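You operate a simulated robot arm through the tools that you are given. There is no shell and no other tool. Be economical: measure what you need, move in short steps, check, and stop when the job is done.

Carry out the task below with a simulated robot arm. There is one attempt and no reset: what you move stays moved.

Task
Wipe the grease off the cold oven floor and refit the crumb tray.
Fine: draw the tray right out and rest it on the open door; leave the plug out; use the purple oven sponge and lay it back; spill no crumbs; shut the door after.

The check looks at the end state, three seconds after you hand in, the way a careful person would. Anything else that was tipped, shoved, dropped, spilled or broken makes it a failure.

Robot
A 7-joint arm with a two-finger parallel gripper, fixed in place. Base frame: the origin is at the foot of the arm, x ahead of it, y to its left, z up; the work surface is at about z = 0.86. Readings come in m, degrees, newtons and seconds.
With the tool pointing down near the work surface it reaches from about 0.42 to 0.9 m from the base axis. Its first joint turns from -115.0 to 115.0 degrees. Payload 3.91 kg.
The tool frame sits at the grasp point between the pads (the TCP): z along the fingers, y along the line on which they close. The tips reach 0.03 m beyond it. Largest opening 0.11 m; finger width 0.02, thickness 0.01; the body of the gripper, 0.048 by 0.112 m, starts 0.055 m behind the TCP.
Orientation is told as [roll, pitch, yaw] about the base's x, y, z axes, in that order, counted from this pose: with the fingers straight down and closing along the base's y, the tool's x points along the base's -x, its y along +y and its z along -z.

Tools
- The arm moves only by the tool step_arm. Its argument "moves" is a list of rows, each an object of numbers (a shift or turn left out is 0, a gripper value left out holds the last): "x", "y", "z": the shift along the tool's x, y, z in units of 50 mm (1.0 is 50 mm); "ax", "ay", "az": the turn, a rotation vector about the tool's x, y, z in units of 6 degrees (1.0 is 6 degrees); "claw": the gripper command, from -1 (shut) to 1 (fully open), values between in proportion. In form: [{"x": .., "y": .., "z": .., "ax": .., "ay": .., "az": .., "claw": ..}, ...]. A call has 1 to 12 rows; each row shifts and turns the commanded pose from where the row before left it, along the tool's axes as they then stand. A call with a number of a shift or a turn outside -1 to 1 is refused whole. A row lasts 0.2 s, in which the tool goes at most 0.05 m and 8.6 degrees; a call with a longer step from one row to the next is refused whole, and so is a gripper value outside its range. A pose out of reach is approached as far as the arm can. The call stops where the force on the tool passes 60 N (or 10 N more than at its start, if that is more) or the arm is blocked; 0.2 s more then pass. The fingers move at their own pace (about 0.153 m/s each) and stop on an object; they squeeze with about 40 N. The grip force told is the motor's: it shows also when the fingers shut on nothing. Time passes only in rows, and 0.2 s behind the last, so rows that do not move let the fingers close. It gives the time, the measured TCP pose, the force on the tool (base axes), the opening and the grip force at its end, in the units of the frame above (readings bear some noise).
- Cameras (640 x 400 px; columns grow to the right, rows downward): "scene" is fixed at [0.0486, 0.6494, 1.5228]; the picture's right is [-0.80, -0.60, 0.00], its down [-0.20, 0.27, -0.94] and it looks along [0.57, -0.75, -0.33] (base axes); focal length 348 px, centre (320, 200). "wrist" rides on the gripper at [-0.036, 0, -0.057] in the tool frame; the picture's right is [0.00, -1.00, 0.00], its down [0.97, 0.00, -0.24] and it looks along [0.24, 0.00, 0.97] (tool axes); focal length 218 px, centre (320, 200). There is no depth. A picture from a camera that has moved, and an enlarged one, comes with that camera's place and axes in the base frame and with its lens.
- snapshot(camera): a new picture of that camera. It takes no simulated time.
- move_column(by): slides the trunk up (or, below 0, down) by that many m; the arm rides with it, the base frame stays. It gives what a move gives, with no picture.
- close_up(camera, box): a new picture of the part [left, top, right, bottom] of that camera's present view, enlarged. It takes no simulated time.
- close_job(): hands the job in; it is judged then, once.

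Work in short steps. Places have to be worked out from the pictures, the camera data and where the tool is seen: move nearer, look again, correct. Check each grasp and each placing, and mend what went wrong. You have 120 turns and 76 pictures in all, those below and enlarged ones among them. Open the gripper and draw the arm clear of the work before you hand the job in, unless the task says otherwise; then end with one line.

The tools are called after ">>>" by a JSON object that holds its "api" and its "payload". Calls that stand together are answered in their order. step_arm: Moves the arm, as the interface text tells. Its arguments: {"type":"object","properties":{"moves":{"type":"array","items":{"type":"object","properties":{"x":{"type":"number"},"y":{"type":"number"},"z":{"type":"number"},"ax":{"type":"number"},"ay":{"type":"number"},"az":{"type":"number"},"claw":{"type":"number"}}}}},"required":["moves"]} The other tools are called the same way: move_column (by) slides the trunk up or down; snapshot (camera) takes a picture; close_up (camera, box) takes an enlarged picture of a part of a camera's view; close_job () hands the job in.

At the start:

```text
t: 0.0
tool_pos: [0.552, 0.0661, 1.3561]
tool_rot: [0.1, 0.0, 0.1]
contact_force: [0.4, -0.9, 0.3]
width: 0.1098
gripper_force: 0.1
trunk travel left (down, up): [-0.875, 0.115]
```

scene: 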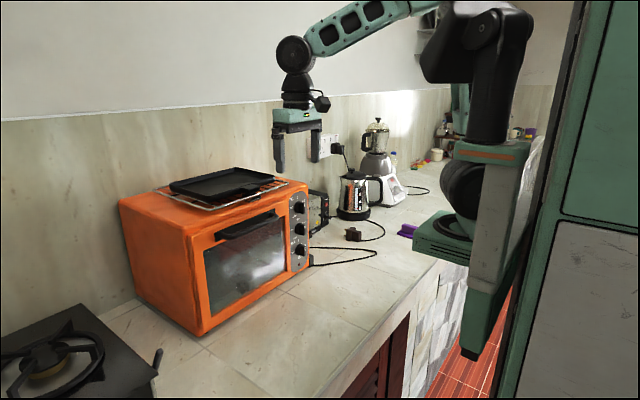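
wrist: 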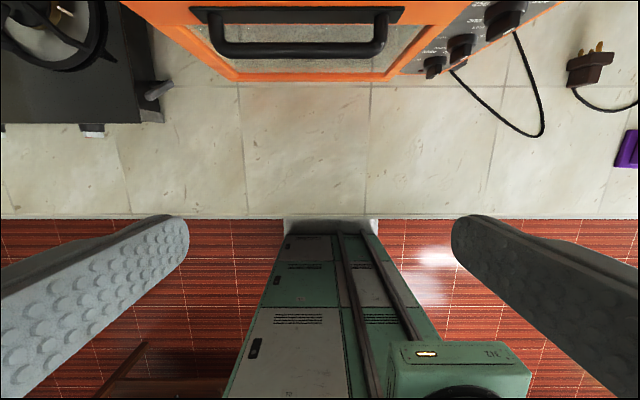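

I'll look closely at the oven, the sponge and the surroundings first.

>>> {"api": "close_up", "payload": {"camera": "scene", "box": [110, 150, 330, 345]}}

>>> {"api": "close_up", "payload": {"camera": "scene", "box": [300, 110, 480, 280]}}

```text
2.05 times, centred on (220, 248) of scene
camera zoom: at [0.0486, 0.6494, 1.5228], right [-0.8, -0.6, 0.0], down [-0.2, 0.27, -0.94], along [0.57, -0.75, -0.33], focal length 713 px, centre (525, 103)
```

zoom: 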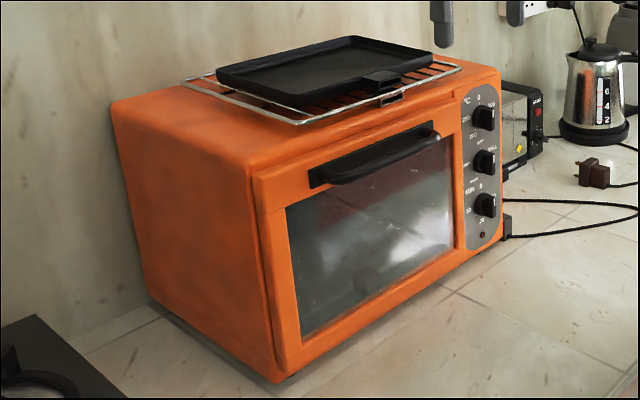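

```text
2.35 times, centred on (390, 195) of scene
camera zoom: at [0.0486, 0.6494, 1.5228], right [-0.8, -0.6, 0.0], down [-0.2, 0.27, -0.94], along [0.57, -0.75, -0.33], focal length 818 px, centre (155, 212)
```

zoom: 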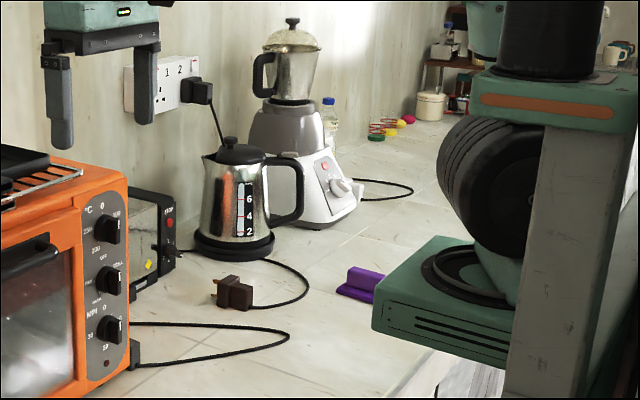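

The oven front sits near x=0.77 and the handle bar near (0.69, 0.09, 1.15). I'll tilt the tool forward a bit in place so the wrist camera sees the front of the oven.

>>> {"api": "step_arm", "payload": {"moves": [{"ay": -1, "claw": -1}, {"ay": -1}, {"ay": -1}, {"ay": -1}, {"ay": -1}, {"ay": -1}, {"ay": -1}, {"ay": -1}]}}

>>> {"api": "snapshot", "payload": {"camera": "wrist"}}

```text
t: 1.8
tool_pos: [0.5516, 0.0664, 1.3567]
tool_rot: [0.2, -48.0, -0.1]
contact_force: [0.0, 0.7, 1.0]
width: 0.0
gripper_force: 37.6
trunk travel left (down, up): [-0.875, 0.115]
```

```text
71 pictures are left
camera wrist: at [0.5323, 0.0658, 1.4218], right [0.0, -1.0, 0.0], down [-0.83, 0.0, -0.56], along [0.56, 0.0, -0.83], focal length 218 px, centre (320, 200)
```

wrist: 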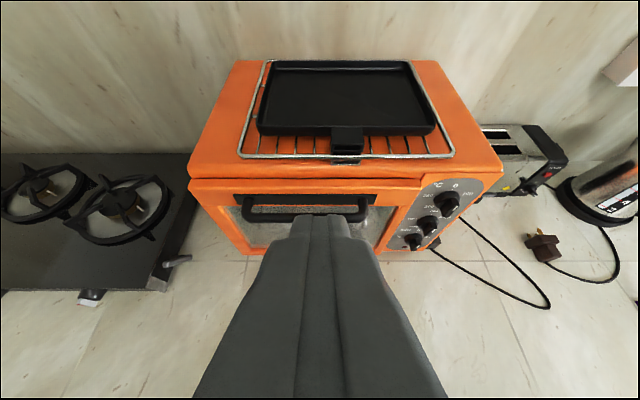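

I want a frontal view of the door to measure the handle, so I back off, lower and pitch to nearly horizontal.

>>> {"api": "step_arm", "payload": {"moves": [{"x": 0.9, "z": 0.13}, {"x": 0.9, "z": 0.13}, {"x": 0.9, "z": 0.13}, {"x": 0.9, "z": 0.13}, {"ay": -1}, {"ay": -1}, {"ay": -1}, {"ay": -1}, {"ay": -1}]}}

>>> {"api": "snapshot", "payload": {"camera": "wrist"}}

```text
t: 3.8
tool_pos: [0.4943, 0.1518, 1.2347]
tool_rot: [0.0, -78.1, 0.0]
contact_force: [0.4, -0.5, -0.5]
width: 0.0
gripper_force: 37.3
out of reach, approached as far as the arm can: row 2, 3, 4, 5, 6, 7, 8
trunk travel left (down, up): [-0.875, 0.115]
```

```text
70 pictures are left
camera wrist: at [0.4446, 0.1515, 1.2819], right [0.0, -1.0, 0.0], down [-0.44, 0.0, -0.9], along [0.9, 0.0, -0.44], focal length 218 px, centre (320, 200)
```

wrist: 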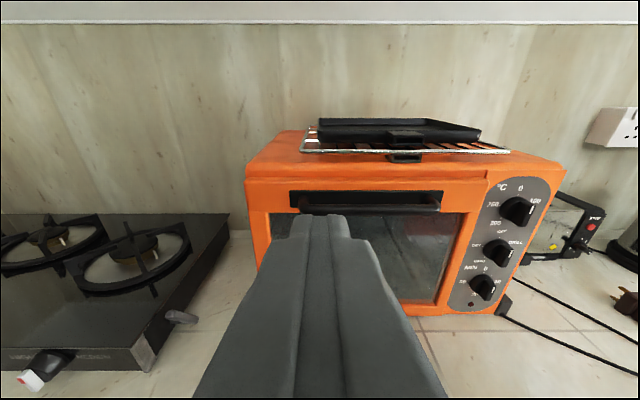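

Three views agree: bar at x≈0.69, z≈1.15, y 0.00–0.18, with the oven front near x≈0.755. I lower the trunk for a comfortable posture, then roll the tool so the fingers close vertically.

>>> {"api": "move_column", "payload": {"by": -0.12}}

>>> {"api": "step_arm", "payload": {"moves": [{"ay": -1}, {"ay": -0.98}, {"az": 1}, {"az": 1}, {"az": 1}, {"az": 1}, {"az": 1}, {"az": 1}, {"az": 1}, {"az": 1}]}}

>>> {"api": "snapshot", "payload": {"camera": "scene"}}

```text
t: 5.3
tool_pos: [0.4934, 0.1509, 1.1155]
tool_rot: [-0.2, -78.0, 0.0]
contact_force: [-0.3, -0.4, -0.5]
width: 0.0002
gripper_force: 37.9
trunk travel left (down, up): [-0.755, 0.235]
```

```text
t: 7.5
tool_pos: [0.62, 0.2108, 1.2346]
tool_rot: [89.6, -42.0, -90.0]
contact_force: [0.4, 0.4, 0.4]
width: 0.0
gripper_force: 37.9
out of reach, approached as far as the arm can: row 2, 3, 4, 5, 6, 7, 8, 9, 10
trunk travel left (down, up): [-0.755, 0.235]
```

```text
69 pictures are left
```

scene: 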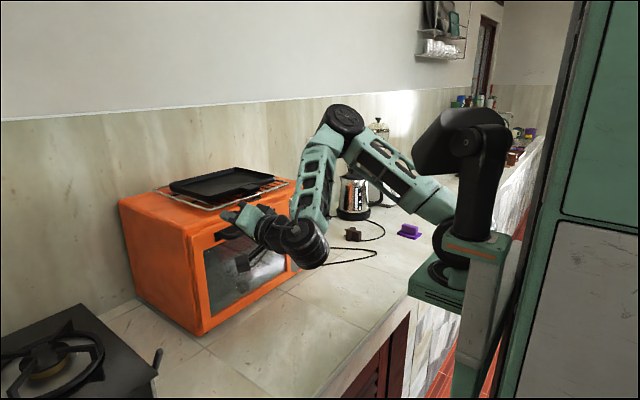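

The arm was over-folded, so it settled at (0.62, 0.21, 1.235), pointing forward and rolled 48°. I finish the roll there and check whether it holds.

>>> {"api": "step_arm", "payload": {"moves": [{"az": 1}, {"az": 1}, {"az": 1}, {"az": 1}, {"az": 1}, {"az": 1}, {"az": 1}]}}

>>> {"api": "snapshot", "payload": {"camera": "scene"}}

```text
t: 9.1
tool_pos: [0.6876, 0.2062, 1.3185]
tool_rot: [88.7, -0.6, -90.0]
contact_force: [0.7, 0.3, 0.7]
width: 0.0
gripper_force: 37.5
out of reach, approached as far as the arm can: row 1, 2, 3, 4, 5, 6, 7
trunk travel left (down, up): [-0.755, 0.235]
```

```text
68 pictures are left
```

scene: 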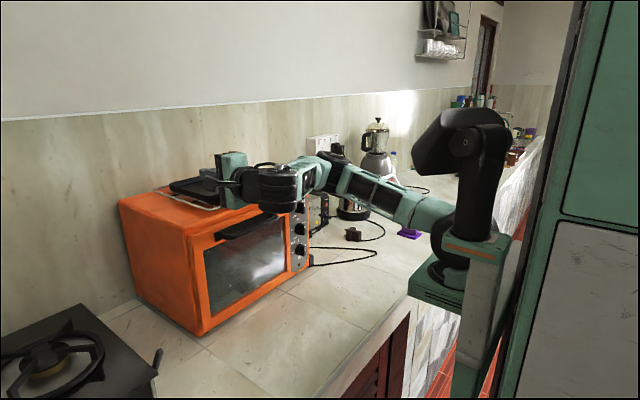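

Rolling this way pushes the arm out towards a joint limit, so I roll back to zero and will use a different approach. First, a check of where the arm settles.

>>> {"api": "step_arm", "payload": {"moves": [{"az": -1}, {"az": -1}, {"az": -1}, {"az": -1}, {"az": -1}, {"az": -1}, {"az": -1}, {"az": -1}, {"az": -1}, {"az": -1}, {"az": -1}, {"az": -1}]}}

>>> {"api": "step_arm", "payload": {"moves": [{"az": -1}, {"az": -1}, {"az": -1}, {"ay": 1}, {"ay": 1}, {"ay": 1}, {"ay": 1}, {"ay": 1}, {"ay": 1}, {"ay": 1}]}}

```text
t: 11.7
tool_pos: [0.6881, 0.2069, 1.3182]
tool_rot: [89.5, -72.0, -89.8]
contact_force: [-0.2, -0.2, 0.0]
width: 0.0002
gripper_force: 37.4
trunk travel left (down, up): [-0.755, 0.235]
```

```text
t: 13.9
tool_pos: [0.6867, 0.2065, 1.3174]
tool_rot: [0.0, -47.8, 0.0]
contact_force: [-0.2, -0.6, 0.2]
width: 0.0
gripper_force: 37.5
trunk travel left (down, up): [-0.755, 0.235]
```

The command restarts from the measured pose, which makes it predictable. Now I back off, point the tool down and try yawing the other way (az −90°) so that the fingers close along x.

>>> {"api": "step_arm", "payload": {"moves": [{"x": 0.67, "z": -0.75}, {"x": 0.67, "z": -0.75}, {"ay": 1}, {"ay": 1}, {"ay": 1}, {"ay": 1}, {"ay": 1}, {"ay": 1}, {"ay": 1}, {"ay": 1}]}}

>>> {"api": "step_arm", "payload": {"moves": [{"az": -1}, {"az": -1}, {"az": -1}, {"az": -1}, {"az": -1}, {"az": -1}, {"az": -1}, {"az": -1}, {"az": -1}, {"az": -1}, {"az": -1}, {"az": -1}]}}

>>> {"api": "step_arm", "payload": {"moves": [{"az": -1}, {"az": -1}, {"az": -1}]}}

>>> {"api": "snapshot", "payload": {"camera": "wrist"}}

```text
refused: row 1 steps farther than a row can; nothing moved
```

```text
t: 16.5
tool_pos: [0.6868, 0.2069, 1.3175]
tool_rot: [-46.5, -13.2, 77.8]
contact_force: [-0.3, 0.2, -1.1]
width: 0.0001
gripper_force: 38.1
trunk travel left (down, up): [-0.755, 0.235]
```

```text
t: 17.3
tool_pos: [0.688, 0.2062, 1.3182]
tool_rot: [-48.0, 0.1, 90.0]
contact_force: [-0.6, 0.6, 0.2]
width: 0.0
gripper_force: 38.2
trunk travel left (down, up): [-0.755, 0.235]
```

```text
67 pictures are left
camera wrist: at [0.6447, 0.2437, 1.3566], right [0.67, 0.0, 0.74], down [-0.18, -0.97, 0.16], along [0.72, -0.24, -0.65], focal length 218 px, centre (320, 200)
```

wrist: 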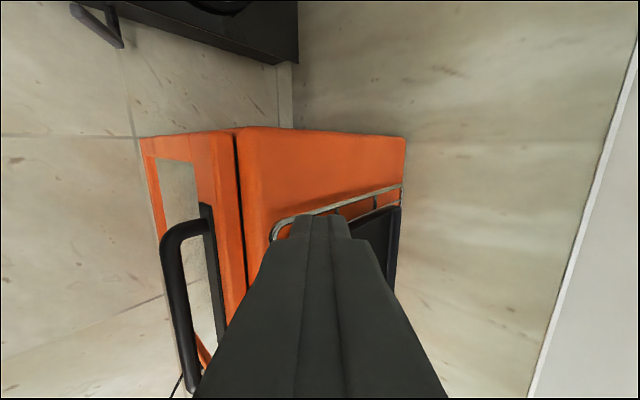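

This pose is fully reachable: pitched 48° down with the fingers closing in the vertical plane, and the bar and its gap are in view. I move to about 0.1 m short of the bar along the tool axis and half open the fingers.

>>> {"api": "step_arm", "payload": {"moves": [{"x": 0.46, "y": 0.49, "z": 0.056, "claw": -0.2}, {"x": 0.46, "y": 0.49, "z": 0.056}, {"x": 0.46, "y": 0.49, "z": 0.056}, {"x": 0.46, "y": 0.49, "z": 0.056}, {"x": 0.46, "y": 0.49, "z": 0.056}]}}

>>> {"api": "snapshot", "payload": {"camera": "wrist"}}

>>> {"api": "close_up", "payload": {"camera": "scene", "box": [170, 130, 330, 250]}}

```text
t: 18.5
tool_pos: [0.6154, 0.0911, 1.2183]
tool_rot: [-47.9, -0.1, 89.9]
contact_force: [0.1, -0.2, 0.2]
width: 0.0439
gripper_force: 0.1
trunk travel left (down, up): [-0.755, 0.235]
```

```text
66 pictures are left
camera wrist: at [0.5726, 0.1284, 1.2564], right [0.67, 0.0, 0.74], down [-0.18, -0.97, 0.16], along [0.72, -0.24, -0.65], focal length 218 px, centre (320, 200)
```

wrist: 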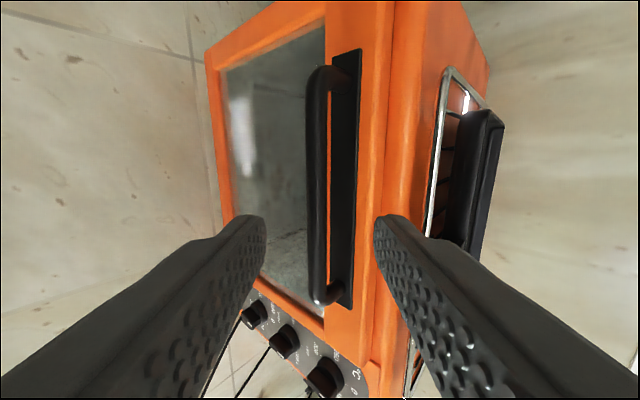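

```text
3.33 times, centred on (250, 190) of scene
camera zoom: at [0.0486, 0.6494, 1.5228], right [-0.8, -0.6, 0.0], down [-0.2, 0.27, -0.94], along [0.57, -0.75, -0.33], focal length 1158 px, centre (553, 233)
```

zoom: 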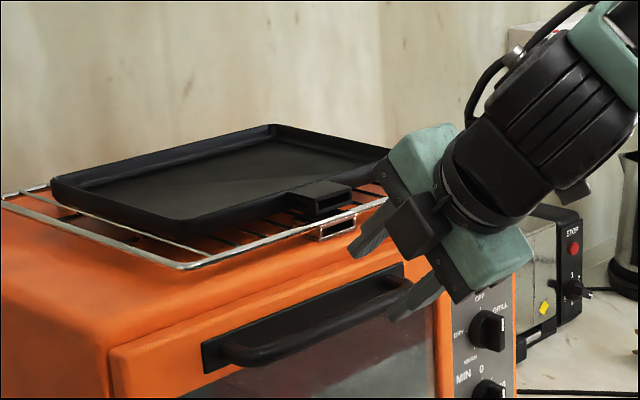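

The bar lies on the finger centreline (column 317 of 320), about 0.10 m ahead along the tool. I narrow the opening and advance 60 mm, then look again.

>>> {"api": "step_arm", "payload": {"moves": [{"z": 0.6, "claw": -0.33}, {"z": 0.6}]}}

>>> {"api": "snapshot", "payload": {"camera": "wrist"}}

>>> {"api": "close_up", "payload": {"camera": "scene", "box": [200, 150, 320, 240]}}

```text
t: 19.1
tool_pos: [0.6613, 0.0908, 1.1792]
tool_rot: [-47.9, 0.0, 89.8]
contact_force: [-0.8, 0.2, 0.1]
width: 0.0369
gripper_force: 0.1
trunk travel left (down, up): [-0.755, 0.235]
```

```text
64 pictures are left
camera wrist: at [0.6182, 0.1274, 1.2178], right [0.67, 0.0, 0.74], down [-0.18, -0.97, 0.16], along [0.72, -0.24, -0.65], focal length 218 px, centre (320, 200)
```

wrist: 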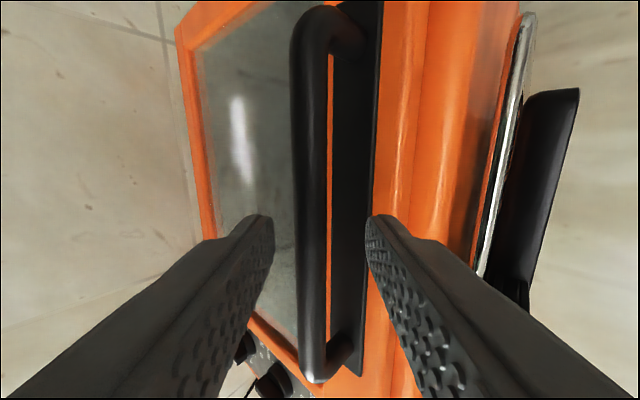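

```text
4.44 times, centred on (260, 195) of scene
camera zoom: at [0.0486, 0.6494, 1.5228], right [-0.8, -0.6, 0.0], down [-0.2, 0.27, -0.94], along [0.57, -0.75, -0.33], focal length 1544 px, centre (587, 222)
```

zoom: 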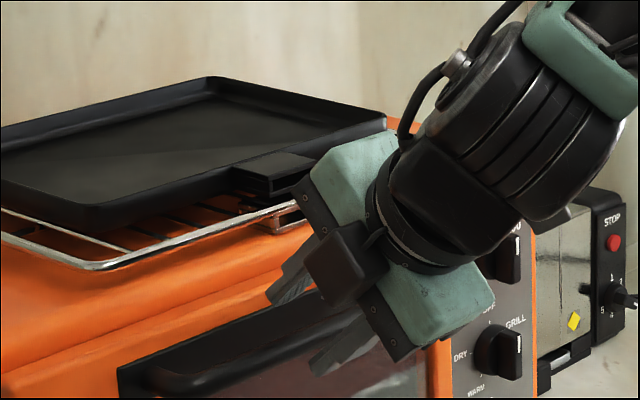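

The bar is about 45 mm ahead and 5 mm towards the lower finger. I centre it and advance 27 mm, so the upper finger drops into the gap.

>>> {"api": "step_arm", "payload": {"moves": [{"y": 0.1}, {"z": 0.27}, {"z": 0.27}]}}

>>> {"api": "snapshot", "payload": {"camera": "wrist"}}

```text
t: 19.9
tool_pos: [0.6774, 0.0915, 1.1593]
tool_rot: [-48.0, 0.0, 89.8]
contact_force: [-11.6, -1.9, 8.8]
width: 0.036
gripper_force: 0.0
trunk travel left (down, up): [-0.755, 0.235]
```

```text
62 pictures are left
camera wrist: at [0.6339, 0.128, 1.1969], right [0.67, 0.0, 0.74], down [-0.18, -0.97, 0.16], along [0.72, -0.24, -0.65], focal length 218 px, centre (320, 200)
```

wrist: 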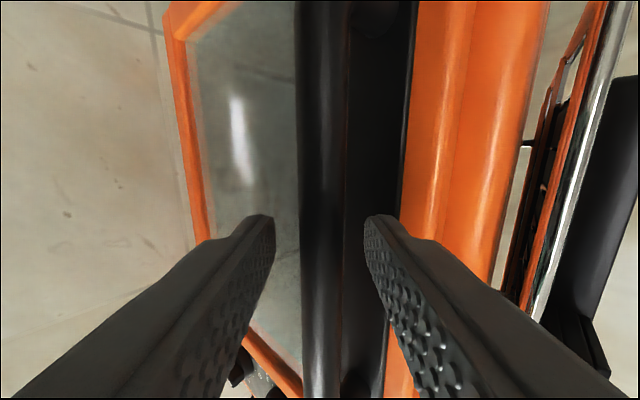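

The upper tip is just touching the back plate with the bar between the fingers. I close on the bar.

>>> {"api": "step_arm", "payload": {"moves": [{"z": -0.06, "claw": -1}, {}, {}]}}

>>> {"api": "snapshot", "payload": {"camera": "wrist"}}

```text
t: 20.7
tool_pos: [0.6746, 0.0911, 1.1581]
tool_rot: [-47.7, 0.1, 89.8]
contact_force: [3.3, 0.9, -12.9]
width: 0.0146
gripper_force: 45.0
trunk travel left (down, up): [-0.755, 0.235]
```

```text
61 pictures are left
camera wrist: at [0.6323, 0.128, 1.1957], right [0.67, 0.0, 0.74], down [-0.18, -0.97, 0.16], along [0.72, -0.24, -0.65], focal length 218 px, centre (320, 200)
```

wrist: 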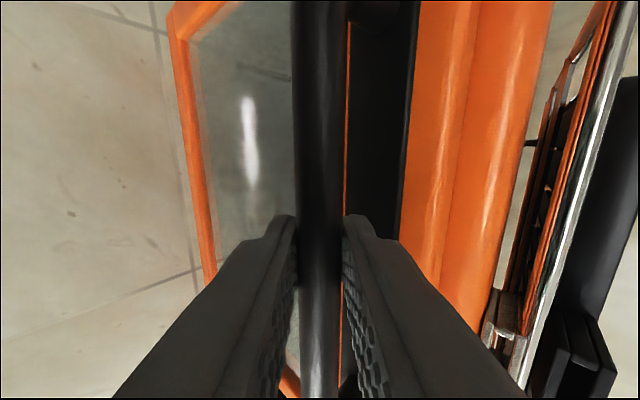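

The bar is held (width 14.6 mm). Taking the hinge near (0.75, z 0.885), I pull the first 20° of the arc with the tool angle fixed.

>>> {"api": "step_arm", "payload": {"moves": [{"y": 0.415, "z": -0.23}, {"y": 0.415, "z": -0.23}, {"y": 0.447, "z": -0.153}, {"y": 0.447, "z": -0.153}]}}

>>> {"api": "snapshot", "payload": {"camera": "scene"}}

```text
t: 21.7
tool_pos: [0.5875, 0.092, 1.1202]
tool_rot: [-47.8, 0.0, 89.6]
contact_force: [-0.1, -1.1, -0.3]
width: 0.0147
gripper_force: 44.8
trunk travel left (down, up): [-0.755, 0.235]
```

```text
60 pictures are left
```

scene: 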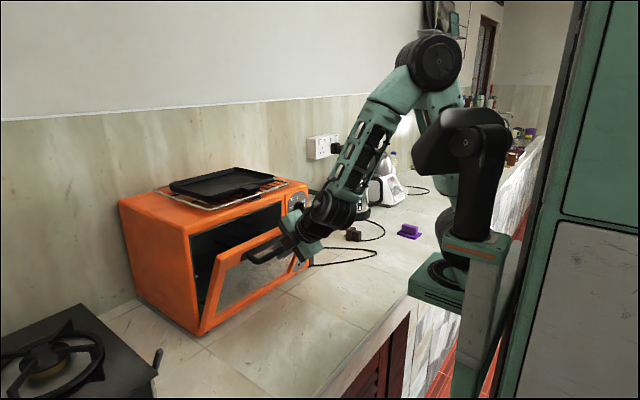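

The door opens smoothly with almost no force. I continue the next 25–30° of the arc.

>>> {"api": "step_arm", "payload": {"moves": [{"y": 0.47, "z": -0.075}, {"y": 0.47, "z": -0.075}, {"y": 0.472, "z": 0.01}, {"y": 0.472, "z": 0.01}, {"y": 0.468, "z": 0.09}, {"y": 0.468, "z": 0.09}]}}

>>> {"api": "snapshot", "payload": {"camera": "scene"}}

```text
t: 23.1
tool_pos: [0.5125, 0.1183, 1.0111]
tool_rot: [-47.6, 0.1, 89.8]
contact_force: [-20.1, -29.7, 7.1]
width: 0.0148
gripper_force: 44.8
out of reach, approached as far as the arm can: row 3, 4, 5, 6
trunk travel left (down, up): [-0.755, 0.235]
```

```text
59 pictures are left
```

scene: 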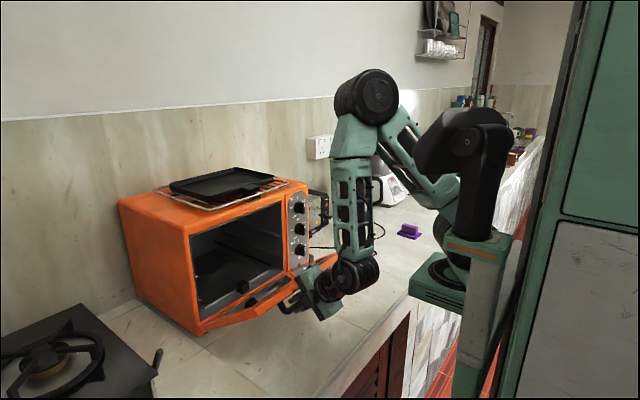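

The door is about 55° open and the arm is near its inner fold limit. I release the bar and try a small retreat along the tool axis.

>>> {"api": "step_arm", "payload": {"moves": [{"claw": -0.3}, {"claw": -0.3}, {"z": -0.3}]}}

>>> {"api": "snapshot", "payload": {"camera": "wrist"}}

```text
t: 23.9
tool_pos: [0.5078, 0.1264, 1.0218]
tool_rot: [-47.9, 0.0, 89.7]
contact_force: [-0.4, 0.5, -0.2]
width: 0.0377
gripper_force: 0.0
out of reach, approached as far as the arm can: row 3
trunk travel left (down, up): [-0.755, 0.235]
```

```text
58 pictures are left
camera wrist: at [0.4648, 0.163, 1.0611], right [0.67, 0.0, 0.74], down [-0.18, -0.97, 0.16], along [0.72, -0.24, -0.65], focal length 218 px, centre (320, 200)
```

wrist: 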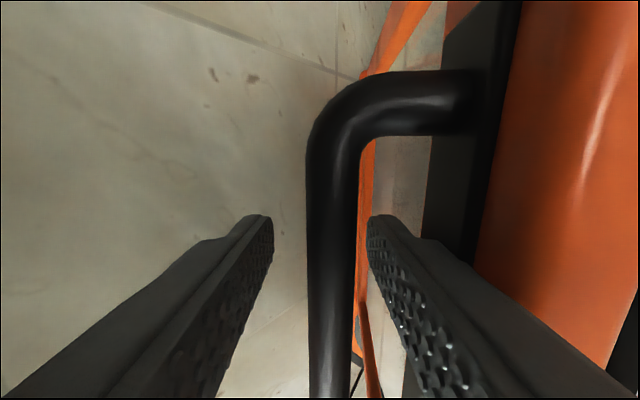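

It's free of the bar sideways and the retreat worked, with a small y drift. Another small retreat step.

>>> {"api": "step_arm", "payload": {"moves": [{"z": -0.4}]}}

```text
t: 24.3
tool_pos: [0.4953, 0.1325, 1.0367]
tool_rot: [-47.8, 0.1, 89.7]
contact_force: [-0.5, -0.2, -2.5]
width: 0.0379
gripper_force: 0.0
out of reach, approached as far as the arm can: row 1
trunk travel left (down, up): [-0.755, 0.235]
```

>>> {"api": "step_arm", "payload": {"moves": [{"z": -0.5}]}}

>>> {"api": "snapshot", "payload": {"camera": "wrist"}}

```text
t: 24.7
tool_pos: [0.4804, 0.1386, 1.0549]
tool_rot: [-47.9, 0.1, 89.6]
contact_force: [-1.0, -0.3, -1.7]
width: 0.0376
gripper_force: 0.0
out of reach, approached as far as the arm can: row 1
trunk travel left (down, up): [-0.755, 0.235]
```

```text
57 pictures are left
camera wrist: at [0.4374, 0.1761, 1.0934], right [0.67, 0.0, 0.74], down [-0.18, -0.97, 0.16], along [0.72, -0.24, -0.65], focal length 218 px, centre (320, 200)
```

wrist: 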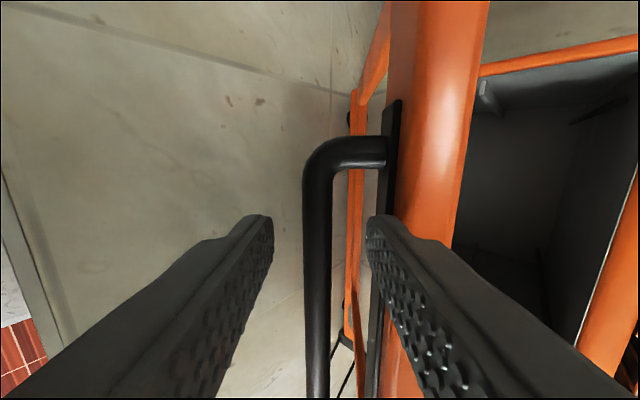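

Nearly clear. I retreat a bit more and then raise the trunk so I can come over the door from above.

>>> {"api": "step_arm", "payload": {"moves": [{"z": -0.4}]}}

>>> {"api": "move_column", "payload": {"by": 0.12}}

>>> {"api": "step_arm", "payload": {"moves": [{"ax": -1, "claw": -1}, {"ax": -1}, {"ax": -1}, {"ax": -1}]}}

>>> {"api": "snapshot", "payload": {"camera": "scene"}}

```text
t: 25.1
tool_pos: [0.4666, 0.143, 1.0692]
tool_rot: [-47.8, 0.1, 89.6]
contact_force: [0.1, 0.7, 0.0]
width: 0.0383
gripper_force: 0.1
out of reach, approached as far as the arm can: row 1
trunk travel left (down, up): [-0.755, 0.235]
```

```text
t: 26.6
tool_pos: [0.4674, 0.1428, 1.1891]
tool_rot: [-47.8, 0.1, 89.7]
contact_force: [0.9, 0.2, -0.3]
width: 0.0383
gripper_force: 0.1
trunk travel left (down, up): [-0.875, 0.115]
```

```text
t: 27.6
tool_pos: [0.4664, 0.1441, 1.1893]
tool_rot: [-23.8, 0.2, 89.7]
contact_force: [0.1, -0.3, -0.9]
width: 0.0
gripper_force: 37.6
trunk travel left (down, up): [-0.875, 0.115]
```

```text
56 pictures are left
```

scene: 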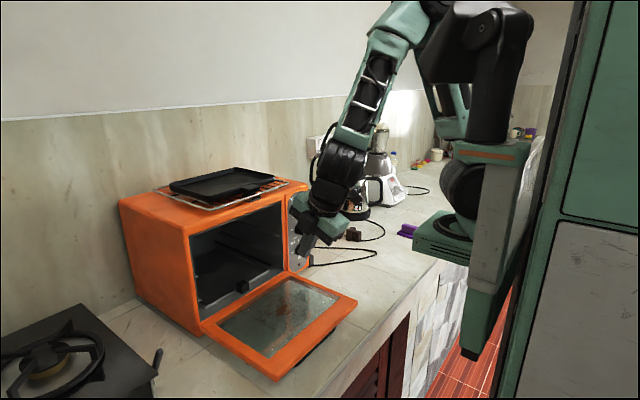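

The door dropped fully open by itself. Looking at the interior.

>>> {"api": "close_up", "payload": {"camera": "scene", "box": [170, 190, 370, 390]}}

>>> {"api": "step_arm", "payload": {"moves": [{"ax": 1, "x": 0.4}, {"ax": 1, "x": 0.4}, {"ax": 1, "x": 0.4}, {"ax": 1}, {"ax": 1}, {"ax": 1}]}}

>>> {"api": "snapshot", "payload": {"camera": "wrist"}}

```text
2.00 times, centred on (270, 290) of scene
camera zoom: at [0.0486, 0.6494, 1.5228], right [-0.8, -0.6, 0.0], down [-0.2, 0.27, -0.94], along [0.57, -0.75, -0.33], focal length 695 px, centre (420, 20)
```

zoom: 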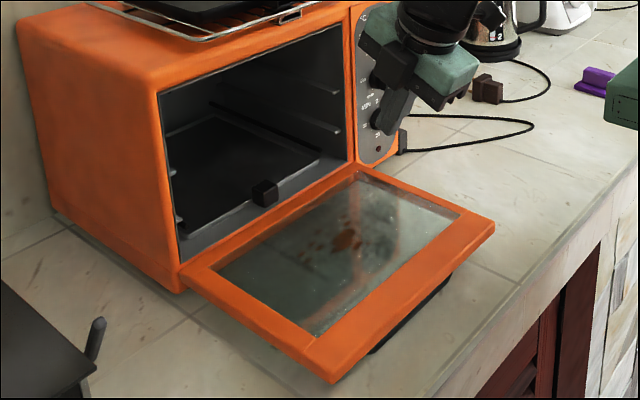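

```text
t: 29.0
tool_pos: [0.497, 0.1428, 1.2017]
tool_rot: [-59.9, 0.1, 89.7]
contact_force: [-0.6, -1.2, 0.4]
width: 0.0003
gripper_force: 37.8
out of reach, approached as far as the arm can: row 2, 3, 4, 5, 6
trunk travel left (down, up): [-0.875, 0.115]
```

```text
54 pictures are left
camera wrist: at [0.4464, 0.1794, 1.2293], right [0.5, 0.0, 0.87], down [-0.21, -0.97, 0.12], along [0.84, -0.25, -0.49], focal length 218 px, centre (320, 200)
```

wrist: 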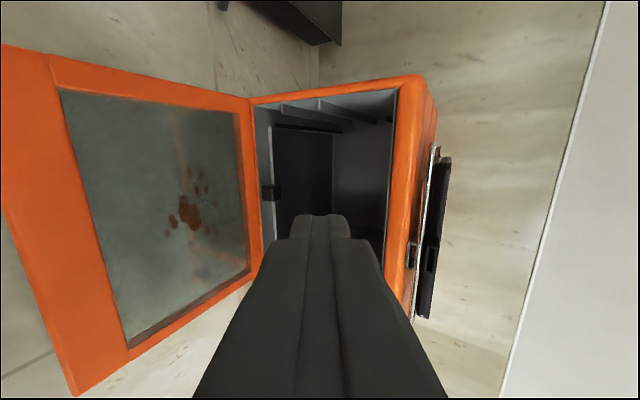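

The tray's dark knob is near (0.745, 0.093, 0.955) with the tray behind it. I roll back to the standard orientation (camera on top), pitch −36°, and rise before lowering the trunk so the arm has a comfortable low posture.

>>> {"api": "step_arm", "payload": {"moves": [{"az": 1}, {"az": 1}, {"az": 1}, {"az": 1}, {"az": 1}, {"az": 1}, {"az": 1}, {"az": 1}, {"az": 1}, {"az": 1}, {"az": 1}, {"az": 1}]}}

>>> {"api": "step_arm", "payload": {"moves": [{"az": 1}, {"az": 1}, {"az": 1}, {"ay": 1}, {"ay": 1}, {"ay": 1}, {"ay": 1}]}}

```text
t: 31.6
tool_pos: [0.4945, 0.143, 1.2003]
tool_rot: [-28.1, -55.2, 32.4]
contact_force: [0.0, -0.1, 0.4]
width: 0.0003
gripper_force: 37.9
trunk travel left (down, up): [-0.875, 0.115]
```

```text
t: 33.2
tool_pos: [0.4956, 0.1406, 1.2008]
tool_rot: [-0.1, -35.7, -0.2]
contact_force: [-0.4, 0.8, 0.6]
width: 0.0
gripper_force: 37.8
trunk travel left (down, up): [-0.875, 0.115]
```

>>> {"api": "step_arm", "payload": {"moves": [{"x": -0.64, "y": -0.25, "z": -0.34}, {"x": -0.64, "y": -0.25, "z": -0.34}, {"x": -0.64, "y": -0.25, "z": -0.34}, {"x": -0.64, "y": -0.25, "z": -0.34}]}}

>>> {"api": "move_column", "payload": {"by": -0.25}}

>>> {"api": "snapshot", "payload": {"camera": "wrist"}}

>>> {"api": "snapshot", "payload": {"camera": "scene"}}

```text
t: 34.2
tool_pos: [0.5625, 0.0922, 1.3311]
tool_rot: [-0.1, -35.8, -0.2]
contact_force: [0.4, 0.4, -0.4]
width: 0.0
gripper_force: 37.3
trunk travel left (down, up): [-0.875, 0.115]
```

```text
t: 36.8
tool_pos: [0.5618, 0.0925, 1.0816]
tool_rot: [-0.2, -35.8, -0.3]
contact_force: [-0.4, 0.0, -0.4]
width: 0.0
gripper_force: 37.4
trunk travel left (down, up): [-0.625, 0.365]
```

```text
53 pictures are left
camera wrist: at [0.5579, 0.0931, 1.1486], right [-0.01, -1.0, 0.0], down [-0.93, 0.0, -0.37], along [0.37, 0.0, -0.93], focal length 218 px, centre (320, 200)
```

wrist: 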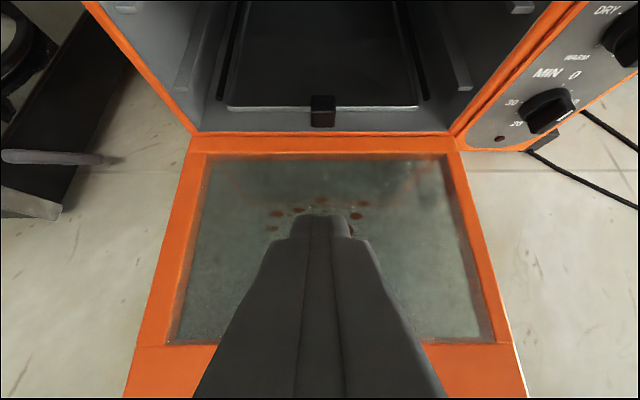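

```text
52 pictures are left
```

scene: 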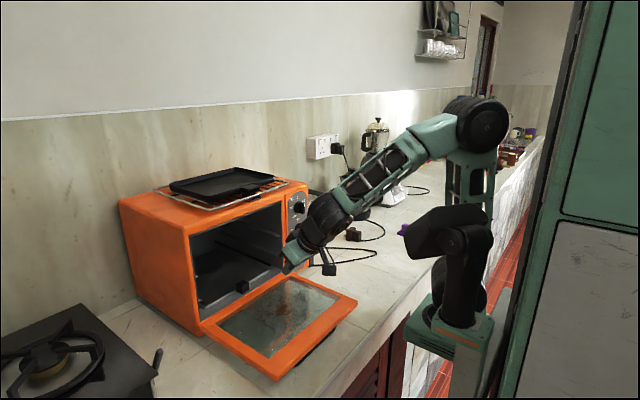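

Clear view now: the tray is about 0.25 m wide, centred at y≈0.09, and its knob (~30 mm) is near (0.758, 0.09, 0.943). I pitch to −48°, open to ~60 mm and approach to 80 mm short of it.

>>> {"api": "step_arm", "payload": {"moves": [{"ay": -1, "claw": 0.15}, {"ay": -1}, {"z": 0.73, "x": -0.145}, {"z": 0.73, "x": -0.145}, {"z": 0.73, "x": -0.145}, {"z": 0.73, "x": -0.145}]}}

>>> {"api": "snapshot", "payload": {"camera": "wrist"}}

```text
t: 38.2
tool_pos: [0.6936, 0.0885, 1.0046]
tool_rot: [-0.1, -47.9, 0.0]
contact_force: [-0.2, 0.1, 0.3]
width: 0.063
gripper_force: 0.0
trunk travel left (down, up): [-0.625, 0.365]
```

```text
51 pictures are left
camera wrist: at [0.6744, 0.0896, 1.0699], right [0.0, -1.0, 0.0], down [-0.83, 0.0, -0.56], along [0.56, 0.0, -0.83], focal length 218 px, centre (320, 200)
```

wrist: 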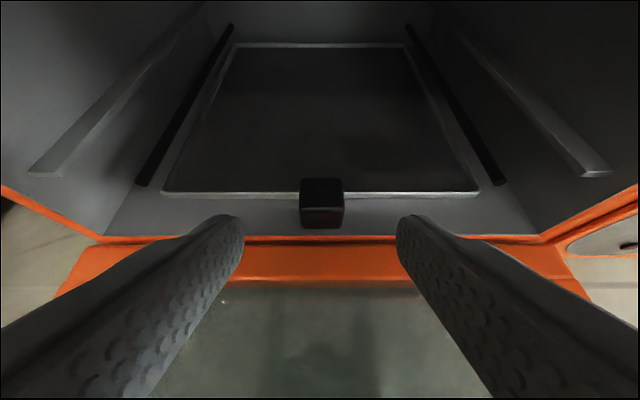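

The tray spans x 0.775–1.047 and y −0.036–0.213, so the knob must be pulled to about x≈0.47. To gain near-in reach I raise the arm 0.1 m and lower the trunk 0.1 m.

>>> {"api": "step_arm", "payload": {"moves": [{"x": -0.5, "z": -0.45}, {"x": -0.5, "z": -0.45}, {"x": -0.5, "z": -0.45}]}}

>>> {"api": "move_column", "payload": {"by": -0.1}}

>>> {"api": "close_up", "payload": {"camera": "wrist", "box": [140, 20, 500, 245]}}

```text
t: 39.0
tool_pos: [0.6902, 0.0921, 1.1036]
tool_rot: [-0.3, -47.8, 0.0]
contact_force: [0.5, -0.5, 0.3]
width: 0.0631
gripper_force: 0.0
trunk travel left (down, up): [-0.625, 0.365]
```

```text
t: 40.3
tool_pos: [0.6906, 0.0914, 1.0035]
tool_rot: [-0.2, -47.9, -0.1]
contact_force: [-0.7, -0.3, -0.1]
width: 0.0632
gripper_force: 0.0
trunk travel left (down, up): [-0.525, 0.465]
```

```text
1.78 times, centred on (320, 132) of wrist
camera zoom: at [0.6715, 0.0926, 1.0681], right [-0.01, -1.0, 0.0], down [-0.83, 0.0, -0.56], along [0.56, 0.0, -0.83], focal length 388 px, centre (320, 320)
```

zoom: 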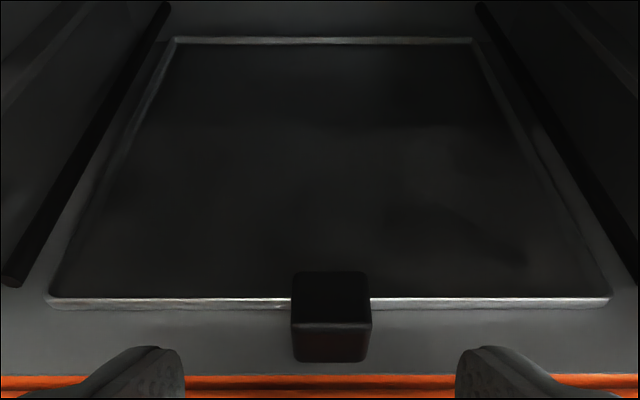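

The knob is straight ahead on the tool axis. I advance 70 mm so the tips straddle it just short of the tray lip.

>>> {"api": "step_arm", "payload": {"moves": [{"z": 0.7}, {"z": 0.4}, {"z": 0.3}]}}

>>> {"api": "close_up", "payload": {"camera": "wrist", "box": [200, 160, 440, 310]}}

```text
t: 41.1
tool_pos: [0.7446, 0.0916, 0.9569]
tool_rot: [-0.3, -47.8, -0.2]
contact_force: [-0.4, 1.0, -1.0]
width: 0.0634
gripper_force: 0.1
trunk travel left (down, up): [-0.525, 0.465]
```

```text
2.67 times, centred on (320, 235) of wrist
camera zoom: at [0.7253, 0.093, 1.0214], right [-0.01, -1.0, 0.0], down [-0.83, 0.0, -0.56], along [0.56, 0.0, -0.83], focal length 582 px, centre (320, 107)
```

zoom: 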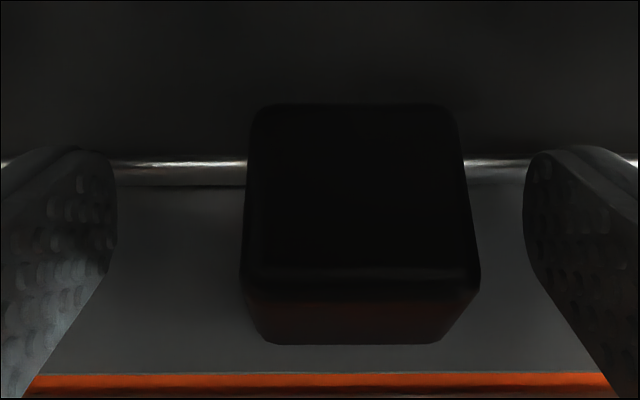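

The knob sits between the pads, about 5 mm to the right of centre. I centre, close and check.

>>> {"api": "step_arm", "payload": {"moves": [{"y": -0.1, "z": 0.12}, {"claw": -1}, {}, {}]}}

>>> {"api": "close_up", "payload": {"camera": "wrist", "box": [200, 160, 440, 310]}}

```text
t: 42.1
tool_pos: [0.7477, 0.0863, 0.9517]
tool_rot: [-0.2, -48.0, -0.1]
contact_force: [0.7, 3.4, 7.9]
width: 0.0294
gripper_force: 40.2
trunk travel left (down, up): [-0.525, 0.465]
```

```text
2.67 times, centred on (320, 235) of wrist
camera zoom: at [0.7282, 0.0878, 1.0185], right [0.0, -1.0, 0.0], down [-0.83, 0.0, -0.56], along [0.56, 0.0, -0.83], focal length 582 px, centre (320, 107)
```

zoom: 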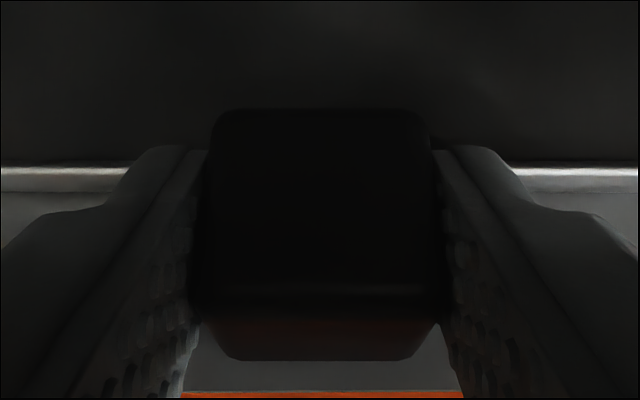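

Gripped at 29 mm. I pull the tray level and slowly, 0.1 m out, then check.

>>> {"api": "step_arm", "payload": {"moves": [{"x": 0.14, "z": -0.15}, {"x": 0.27, "z": -0.3}, {"x": 0.27, "z": -0.3}, {"x": 0.27, "z": -0.3}, {"x": 0.27, "z": -0.3}, {"x": 0.14, "z": -0.15}]}}

>>> {"api": "snapshot", "payload": {"camera": "wrist"}}

>>> {"api": "close_up", "payload": {"camera": "scene", "box": [170, 190, 370, 390]}}

```text
t: 43.5
tool_pos: [0.6451, 0.0864, 0.9523]
tool_rot: [-0.2, -47.8, 0.0]
contact_force: [3.4, 0.4, 11.7]
width: 0.0294
gripper_force: 39.8
trunk travel left (down, up): [-0.525, 0.465]
```

```text
47 pictures are left
camera wrist: at [0.6266, 0.0878, 1.0169], right [0.0, -1.0, 0.0], down [-0.83, 0.0, -0.56], along [0.56, 0.0, -0.83], focal length 218 px, centre (320, 200)
```

wrist: 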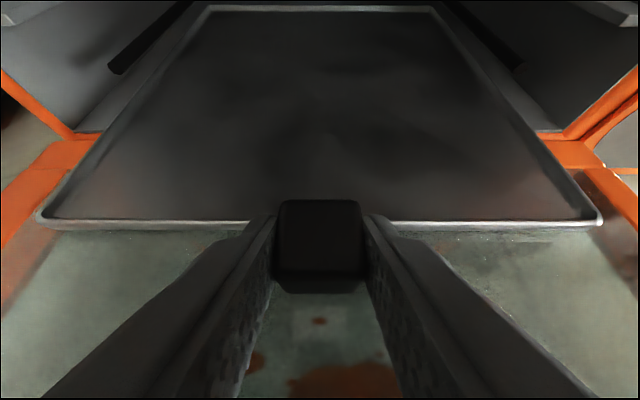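

```text
2.00 times, centred on (270, 290) of scene
camera zoom: at [0.0486, 0.6494, 1.5228], right [-0.8, -0.6, 0.0], down [-0.2, 0.27, -0.94], along [0.57, -0.75, -0.33], focal length 695 px, centre (420, 20)
```

zoom: 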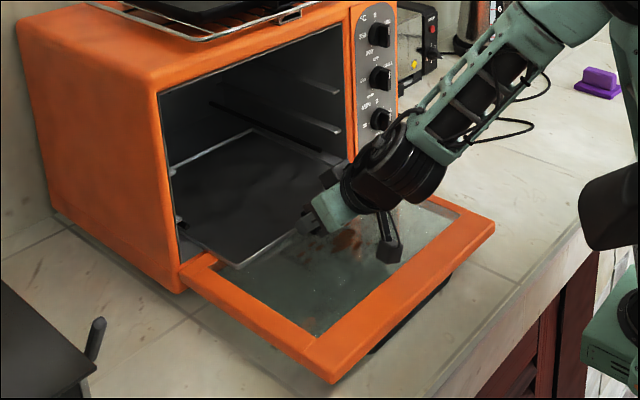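

Smooth. I continue pulling another 0.1 m.

>>> {"api": "step_arm", "payload": {"moves": [{"x": 0.14, "z": -0.15}, {"x": 0.27, "z": -0.3}, {"x": 0.27, "z": -0.3}, {"x": 0.27, "z": -0.3}, {"x": 0.27, "z": -0.3}, {"x": 0.14, "z": -0.15}]}}

>>> {"api": "close_up", "payload": {"camera": "scene", "box": [170, 190, 370, 390]}}

>>> {"api": "snapshot", "payload": {"camera": "wrist"}}

```text
t: 44.9
tool_pos: [0.5426, 0.0877, 0.9531]
tool_rot: [-0.2, -47.8, -0.1]
contact_force: [0.4, -0.8, -1.5]
width: 0.0294
gripper_force: 40.0
trunk travel left (down, up): [-0.525, 0.465]
```

```text
2.00 times, centred on (270, 290) of scene
camera zoom: at [0.0486, 0.6494, 1.5228], right [-0.8, -0.6, 0.0], down [-0.2, 0.27, -0.94], along [0.57, -0.75, -0.33], focal length 695 px, centre (420, 20)
```

zoom: 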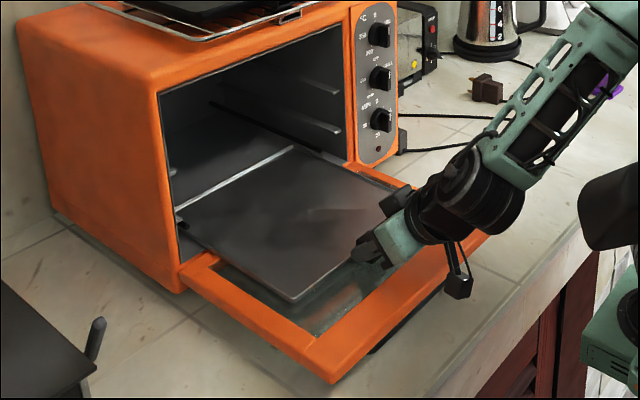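

```text
44 pictures are left
camera wrist: at [0.5244, 0.0874, 1.0183], right [-0.01, -1.0, 0.0], down [-0.83, 0.0, -0.56], along [0.56, -0.01, -0.83], focal length 218 px, centre (320, 200)
```

wrist: 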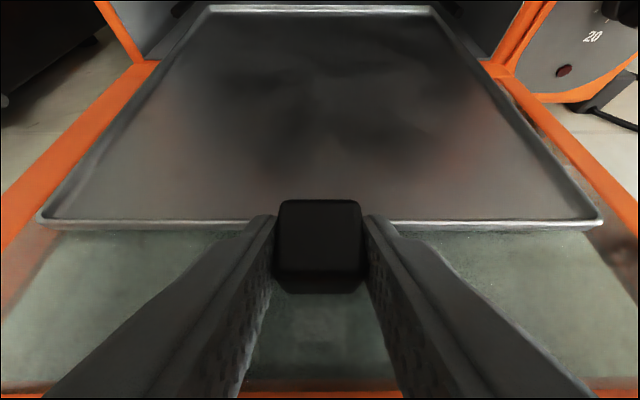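

About 0.08 m more is needed for the back edge to clear the sill. I continue in small rows, watching the reach.

>>> {"api": "step_arm", "payload": {"moves": [{"x": 0.14, "z": -0.15}, {"x": 0.27, "z": -0.3}, {"x": 0.27, "z": -0.3}, {"x": 0.2, "z": -0.223}]}}

>>> {"api": "snapshot", "payload": {"camera": "wrist"}}

>>> {"api": "close_up", "payload": {"camera": "scene", "box": [170, 190, 370, 390]}}

```text
t: 45.9
tool_pos: [0.4802, 0.094, 0.9572]
tool_rot: [-0.4, -47.7, -0.2]
contact_force: [0.6, -0.5, -1.8]
width: 0.0296
gripper_force: 39.5
out of reach, approached as far as the arm can: row 3, 4
trunk travel left (down, up): [-0.525, 0.465]
```

```text
43 pictures are left
camera wrist: at [0.4624, 0.095, 1.022], right [-0.01, -1.0, 0.0], down [-0.83, 0.0, -0.56], along [0.56, -0.01, -0.83], focal length 218 px, centre (320, 200)
```

wrist: 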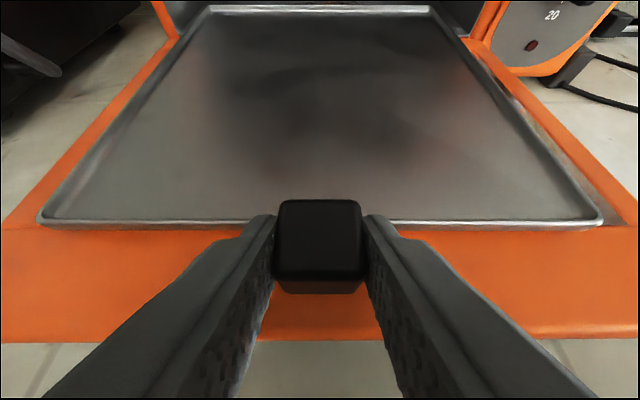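

```text
2.00 times, centred on (270, 290) of scene
camera zoom: at [0.0486, 0.6494, 1.5228], right [-0.8, -0.6, 0.0], down [-0.2, 0.27, -0.94], along [0.57, -0.75, -0.33], focal length 695 px, centre (420, 20)
```

zoom: 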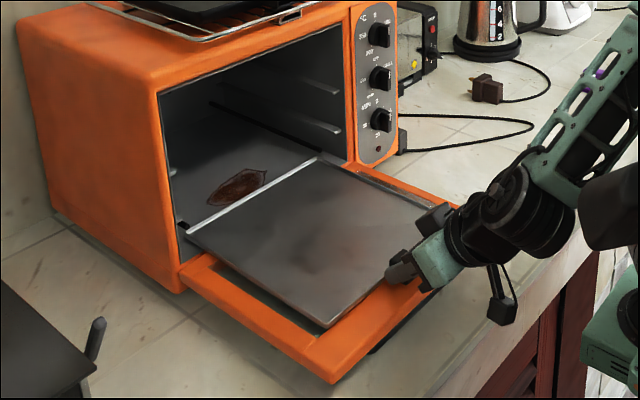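

The grease patch on the oven floor is visible now. The arm is at its near limit, so I set the tray's front down gently with the trunk, then regrip with a steeper tool for the last few centimetres.

>>> {"api": "move_column", "payload": {"by": -0.015}}

>>> {"api": "close_up", "payload": {"camera": "scene", "box": [240, 290, 360, 390]}}

```text
t: 46.4
tool_pos: [0.4829, 0.0964, 0.9537]
tool_rot: [0.1, -48.9, -0.6]
contact_force: [1.5, 0.1, 21.5]
width: 0.0294
gripper_force: 40.0
trunk travel left (down, up): [-0.512, 0.478]
stopped: the force on the tool passed its limit (the readings are from after the stop); the commanded pose is now the measured one
```

```text
4.00 times, centred on (300, 340) of scene
camera zoom: at [0.0486, 0.6494, 1.5228], right [-0.8, -0.6, 0.0], down [-0.2, 0.27, -0.94], along [0.57, -0.75, -0.33], focal length 1390 px, centre (400, -360)
```

zoom: 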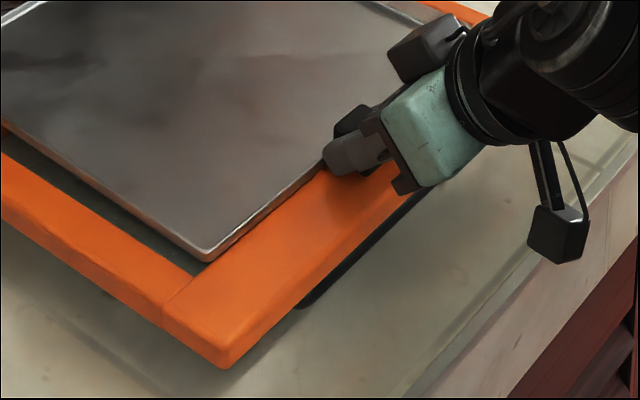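

The tray front now rests on the door frame (21 N contact), essentially level. I release and lift straight up off the knob.

>>> {"api": "step_arm", "payload": {"moves": [{"claw": 0.15}, {}]}}

>>> {"api": "move_column", "payload": {"by": 0.09}}

>>> {"api": "step_arm", "payload": {"moves": [{"ay": 1}, {"ay": 1}, {"ay": 1}, {"ay": 1}, {"ay": 1}]}}

>>> {"api": "snapshot", "payload": {"camera": "wrist"}}

```text
t: 47.0
tool_pos: [0.4831, 0.0972, 0.9516]
tool_rot: [0.1, -48.8, -0.3]
contact_force: [-1.8, 13.6, 32.1]
width: 0.0578
gripper_force: 0.0
trunk travel left (down, up): [-0.512, 0.478]
```

```text
t: 48.3
tool_pos: [0.4829, 0.0954, 1.0393]
tool_rot: [-0.1, -48.5, -0.3]
contact_force: [0.1, 0.6, 0.4]
width: 0.0633
gripper_force: 0.1
trunk travel left (down, up): [-0.602, 0.388]
```

```text
t: 49.5
tool_pos: [0.4829, 0.0943, 1.0401]
tool_rot: [0.1, -18.5, -0.3]
contact_force: [-0.3, 0.1, -0.2]
width: 0.0632
gripper_force: 0.0
trunk travel left (down, up): [-0.602, 0.388]
```

```text
40 pictures are left
camera wrist: at [0.4977, 0.096, 1.1055], right [-0.01, -1.0, 0.0], down [-1.0, 0.01, -0.08], along [0.08, 0.0, -1.0], focal length 218 px, centre (320, 200)
```

wrist: 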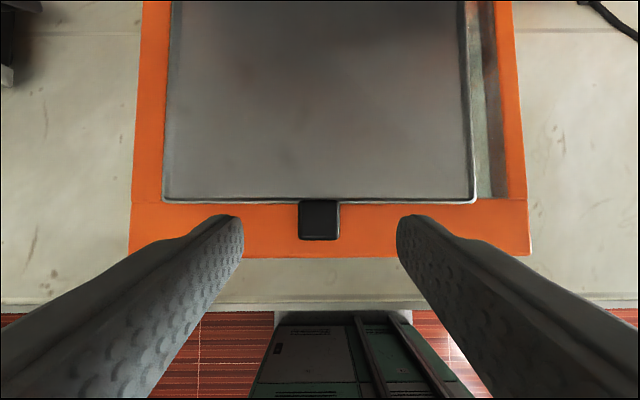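

The knob is at about (0.496, 0.096, 0.945); the tray still needs to move about 30 mm to clear the sill. I regrip the knob from above with the steeper tool.

>>> {"api": "step_arm", "payload": {"moves": [{"z": 0.5, "x": 0.106}, {"z": 0.5, "x": 0.106}, {"z": 0.5, "x": 0.106}, {"claw": -1}, {}, {}]}}

>>> {"api": "snapshot", "payload": {"camera": "wrist"}}

```text
t: 50.9
tool_pos: [0.4911, 0.0951, 0.9632]
tool_rot: [-0.1, -18.6, -0.5]
contact_force: [0.7, 0.1, -0.3]
width: 0.0293
gripper_force: 39.9
trunk travel left (down, up): [-0.602, 0.388]
```

```text
39 pictures are left
camera wrist: at [0.5066, 0.0959, 1.0285], right [-0.01, -1.0, 0.0], down [-1.0, 0.01, -0.08], along [0.08, 0.0, -1.0], focal length 218 px, centre (320, 200)
```

wrist: 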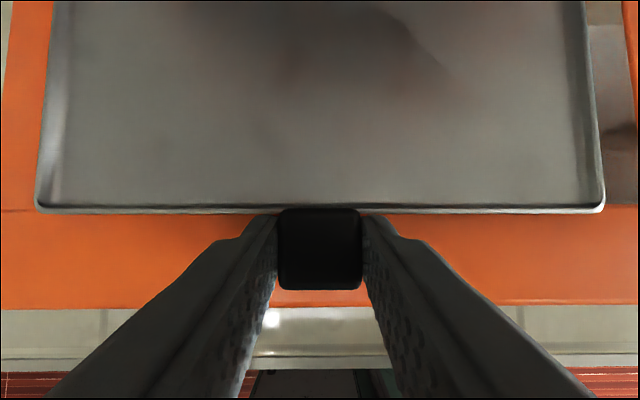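

Regripped. I pull the last 30 mm slowly.

>>> {"api": "step_arm", "payload": {"moves": [{"x": 0.19, "z": -0.063}, {"x": 0.19, "z": -0.063}, {"x": 0.22, "z": -0.074}]}}

>>> {"api": "close_up", "payload": {"camera": "scene", "box": [170, 230, 370, 390]}}

```text
t: 51.7
tool_pos: [0.4586, 0.0964, 0.963]
tool_rot: [-0.1, -18.5, -0.4]
contact_force: [-0.2, -0.7, 0.1]
width: 0.0293
gripper_force: 40.0
trunk travel left (down, up): [-0.602, 0.388]
```

```text
2.50 times, centred on (270, 310) of scene
camera zoom: at [0.0486, 0.6494, 1.5228], right [-0.8, -0.6, 0.0], down [-0.2, 0.27, -0.94], along [0.57, -0.75, -0.33], focal length 869 px, centre (445, -75)
```

zoom: 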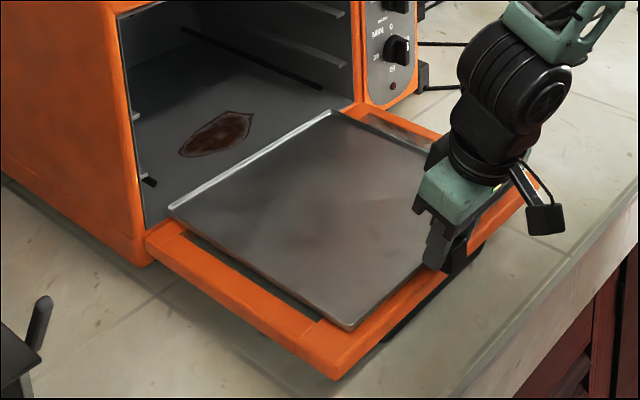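

The tray's back edge is right at the sill. I pull 15 mm more so it is fully out (it stays well supported by the door), then release and rise.

>>> {"api": "step_arm", "payload": {"moves": [{"x": 0.14, "z": -0.047}, {"x": 0.14, "z": -0.047}, {}, {"claw": 0.1}, {}]}}

>>> {"api": "move_column", "payload": {"by": 0.15}}

>>> {"api": "snapshot", "payload": {"camera": "wrist"}}

>>> {"api": "snapshot", "payload": {"camera": "scene"}}

```text
t: 52.9
tool_pos: [0.445, 0.0963, 0.9624]
tool_rot: [-0.1, -18.6, -0.4]
contact_force: [1.0, 0.2, -0.8]
width: 0.0605
gripper_force: 0.0
trunk travel left (down, up): [-0.602, 0.388]
```

```text
t: 54.6
tool_pos: [0.4446, 0.0959, 1.1131]
tool_rot: [-0.1, -18.6, -0.4]
contact_force: [-0.7, 0.5, -0.8]
width: 0.0607
gripper_force: 0.0
trunk travel left (down, up): [-0.752, 0.238]
```

```text
37 pictures are left
camera wrist: at [0.4608, 0.0968, 1.1788], right [-0.01, -1.0, 0.0], down [-1.0, 0.01, -0.08], along [0.08, 0.0, -1.0], focal length 218 px, centre (320, 200)
```

wrist: 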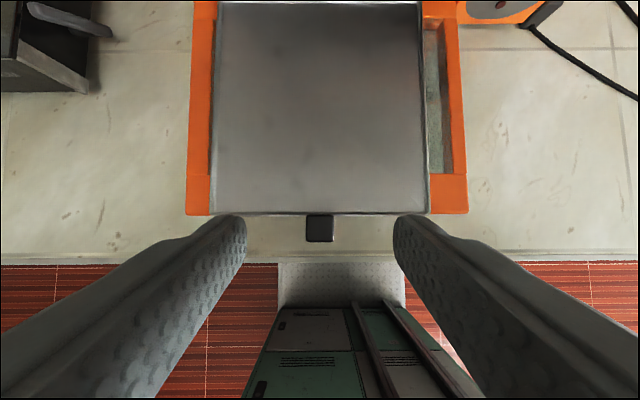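

```text
36 pictures are left
```

scene: 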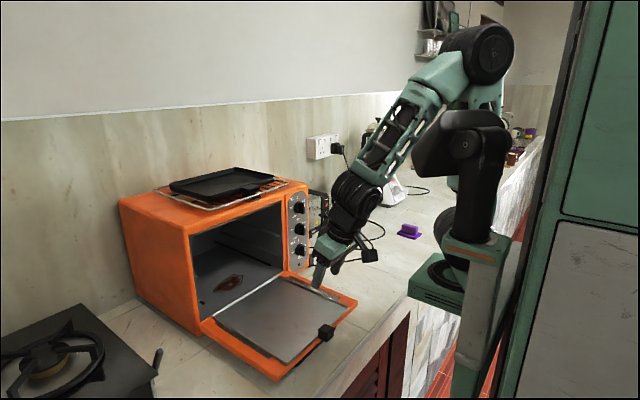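

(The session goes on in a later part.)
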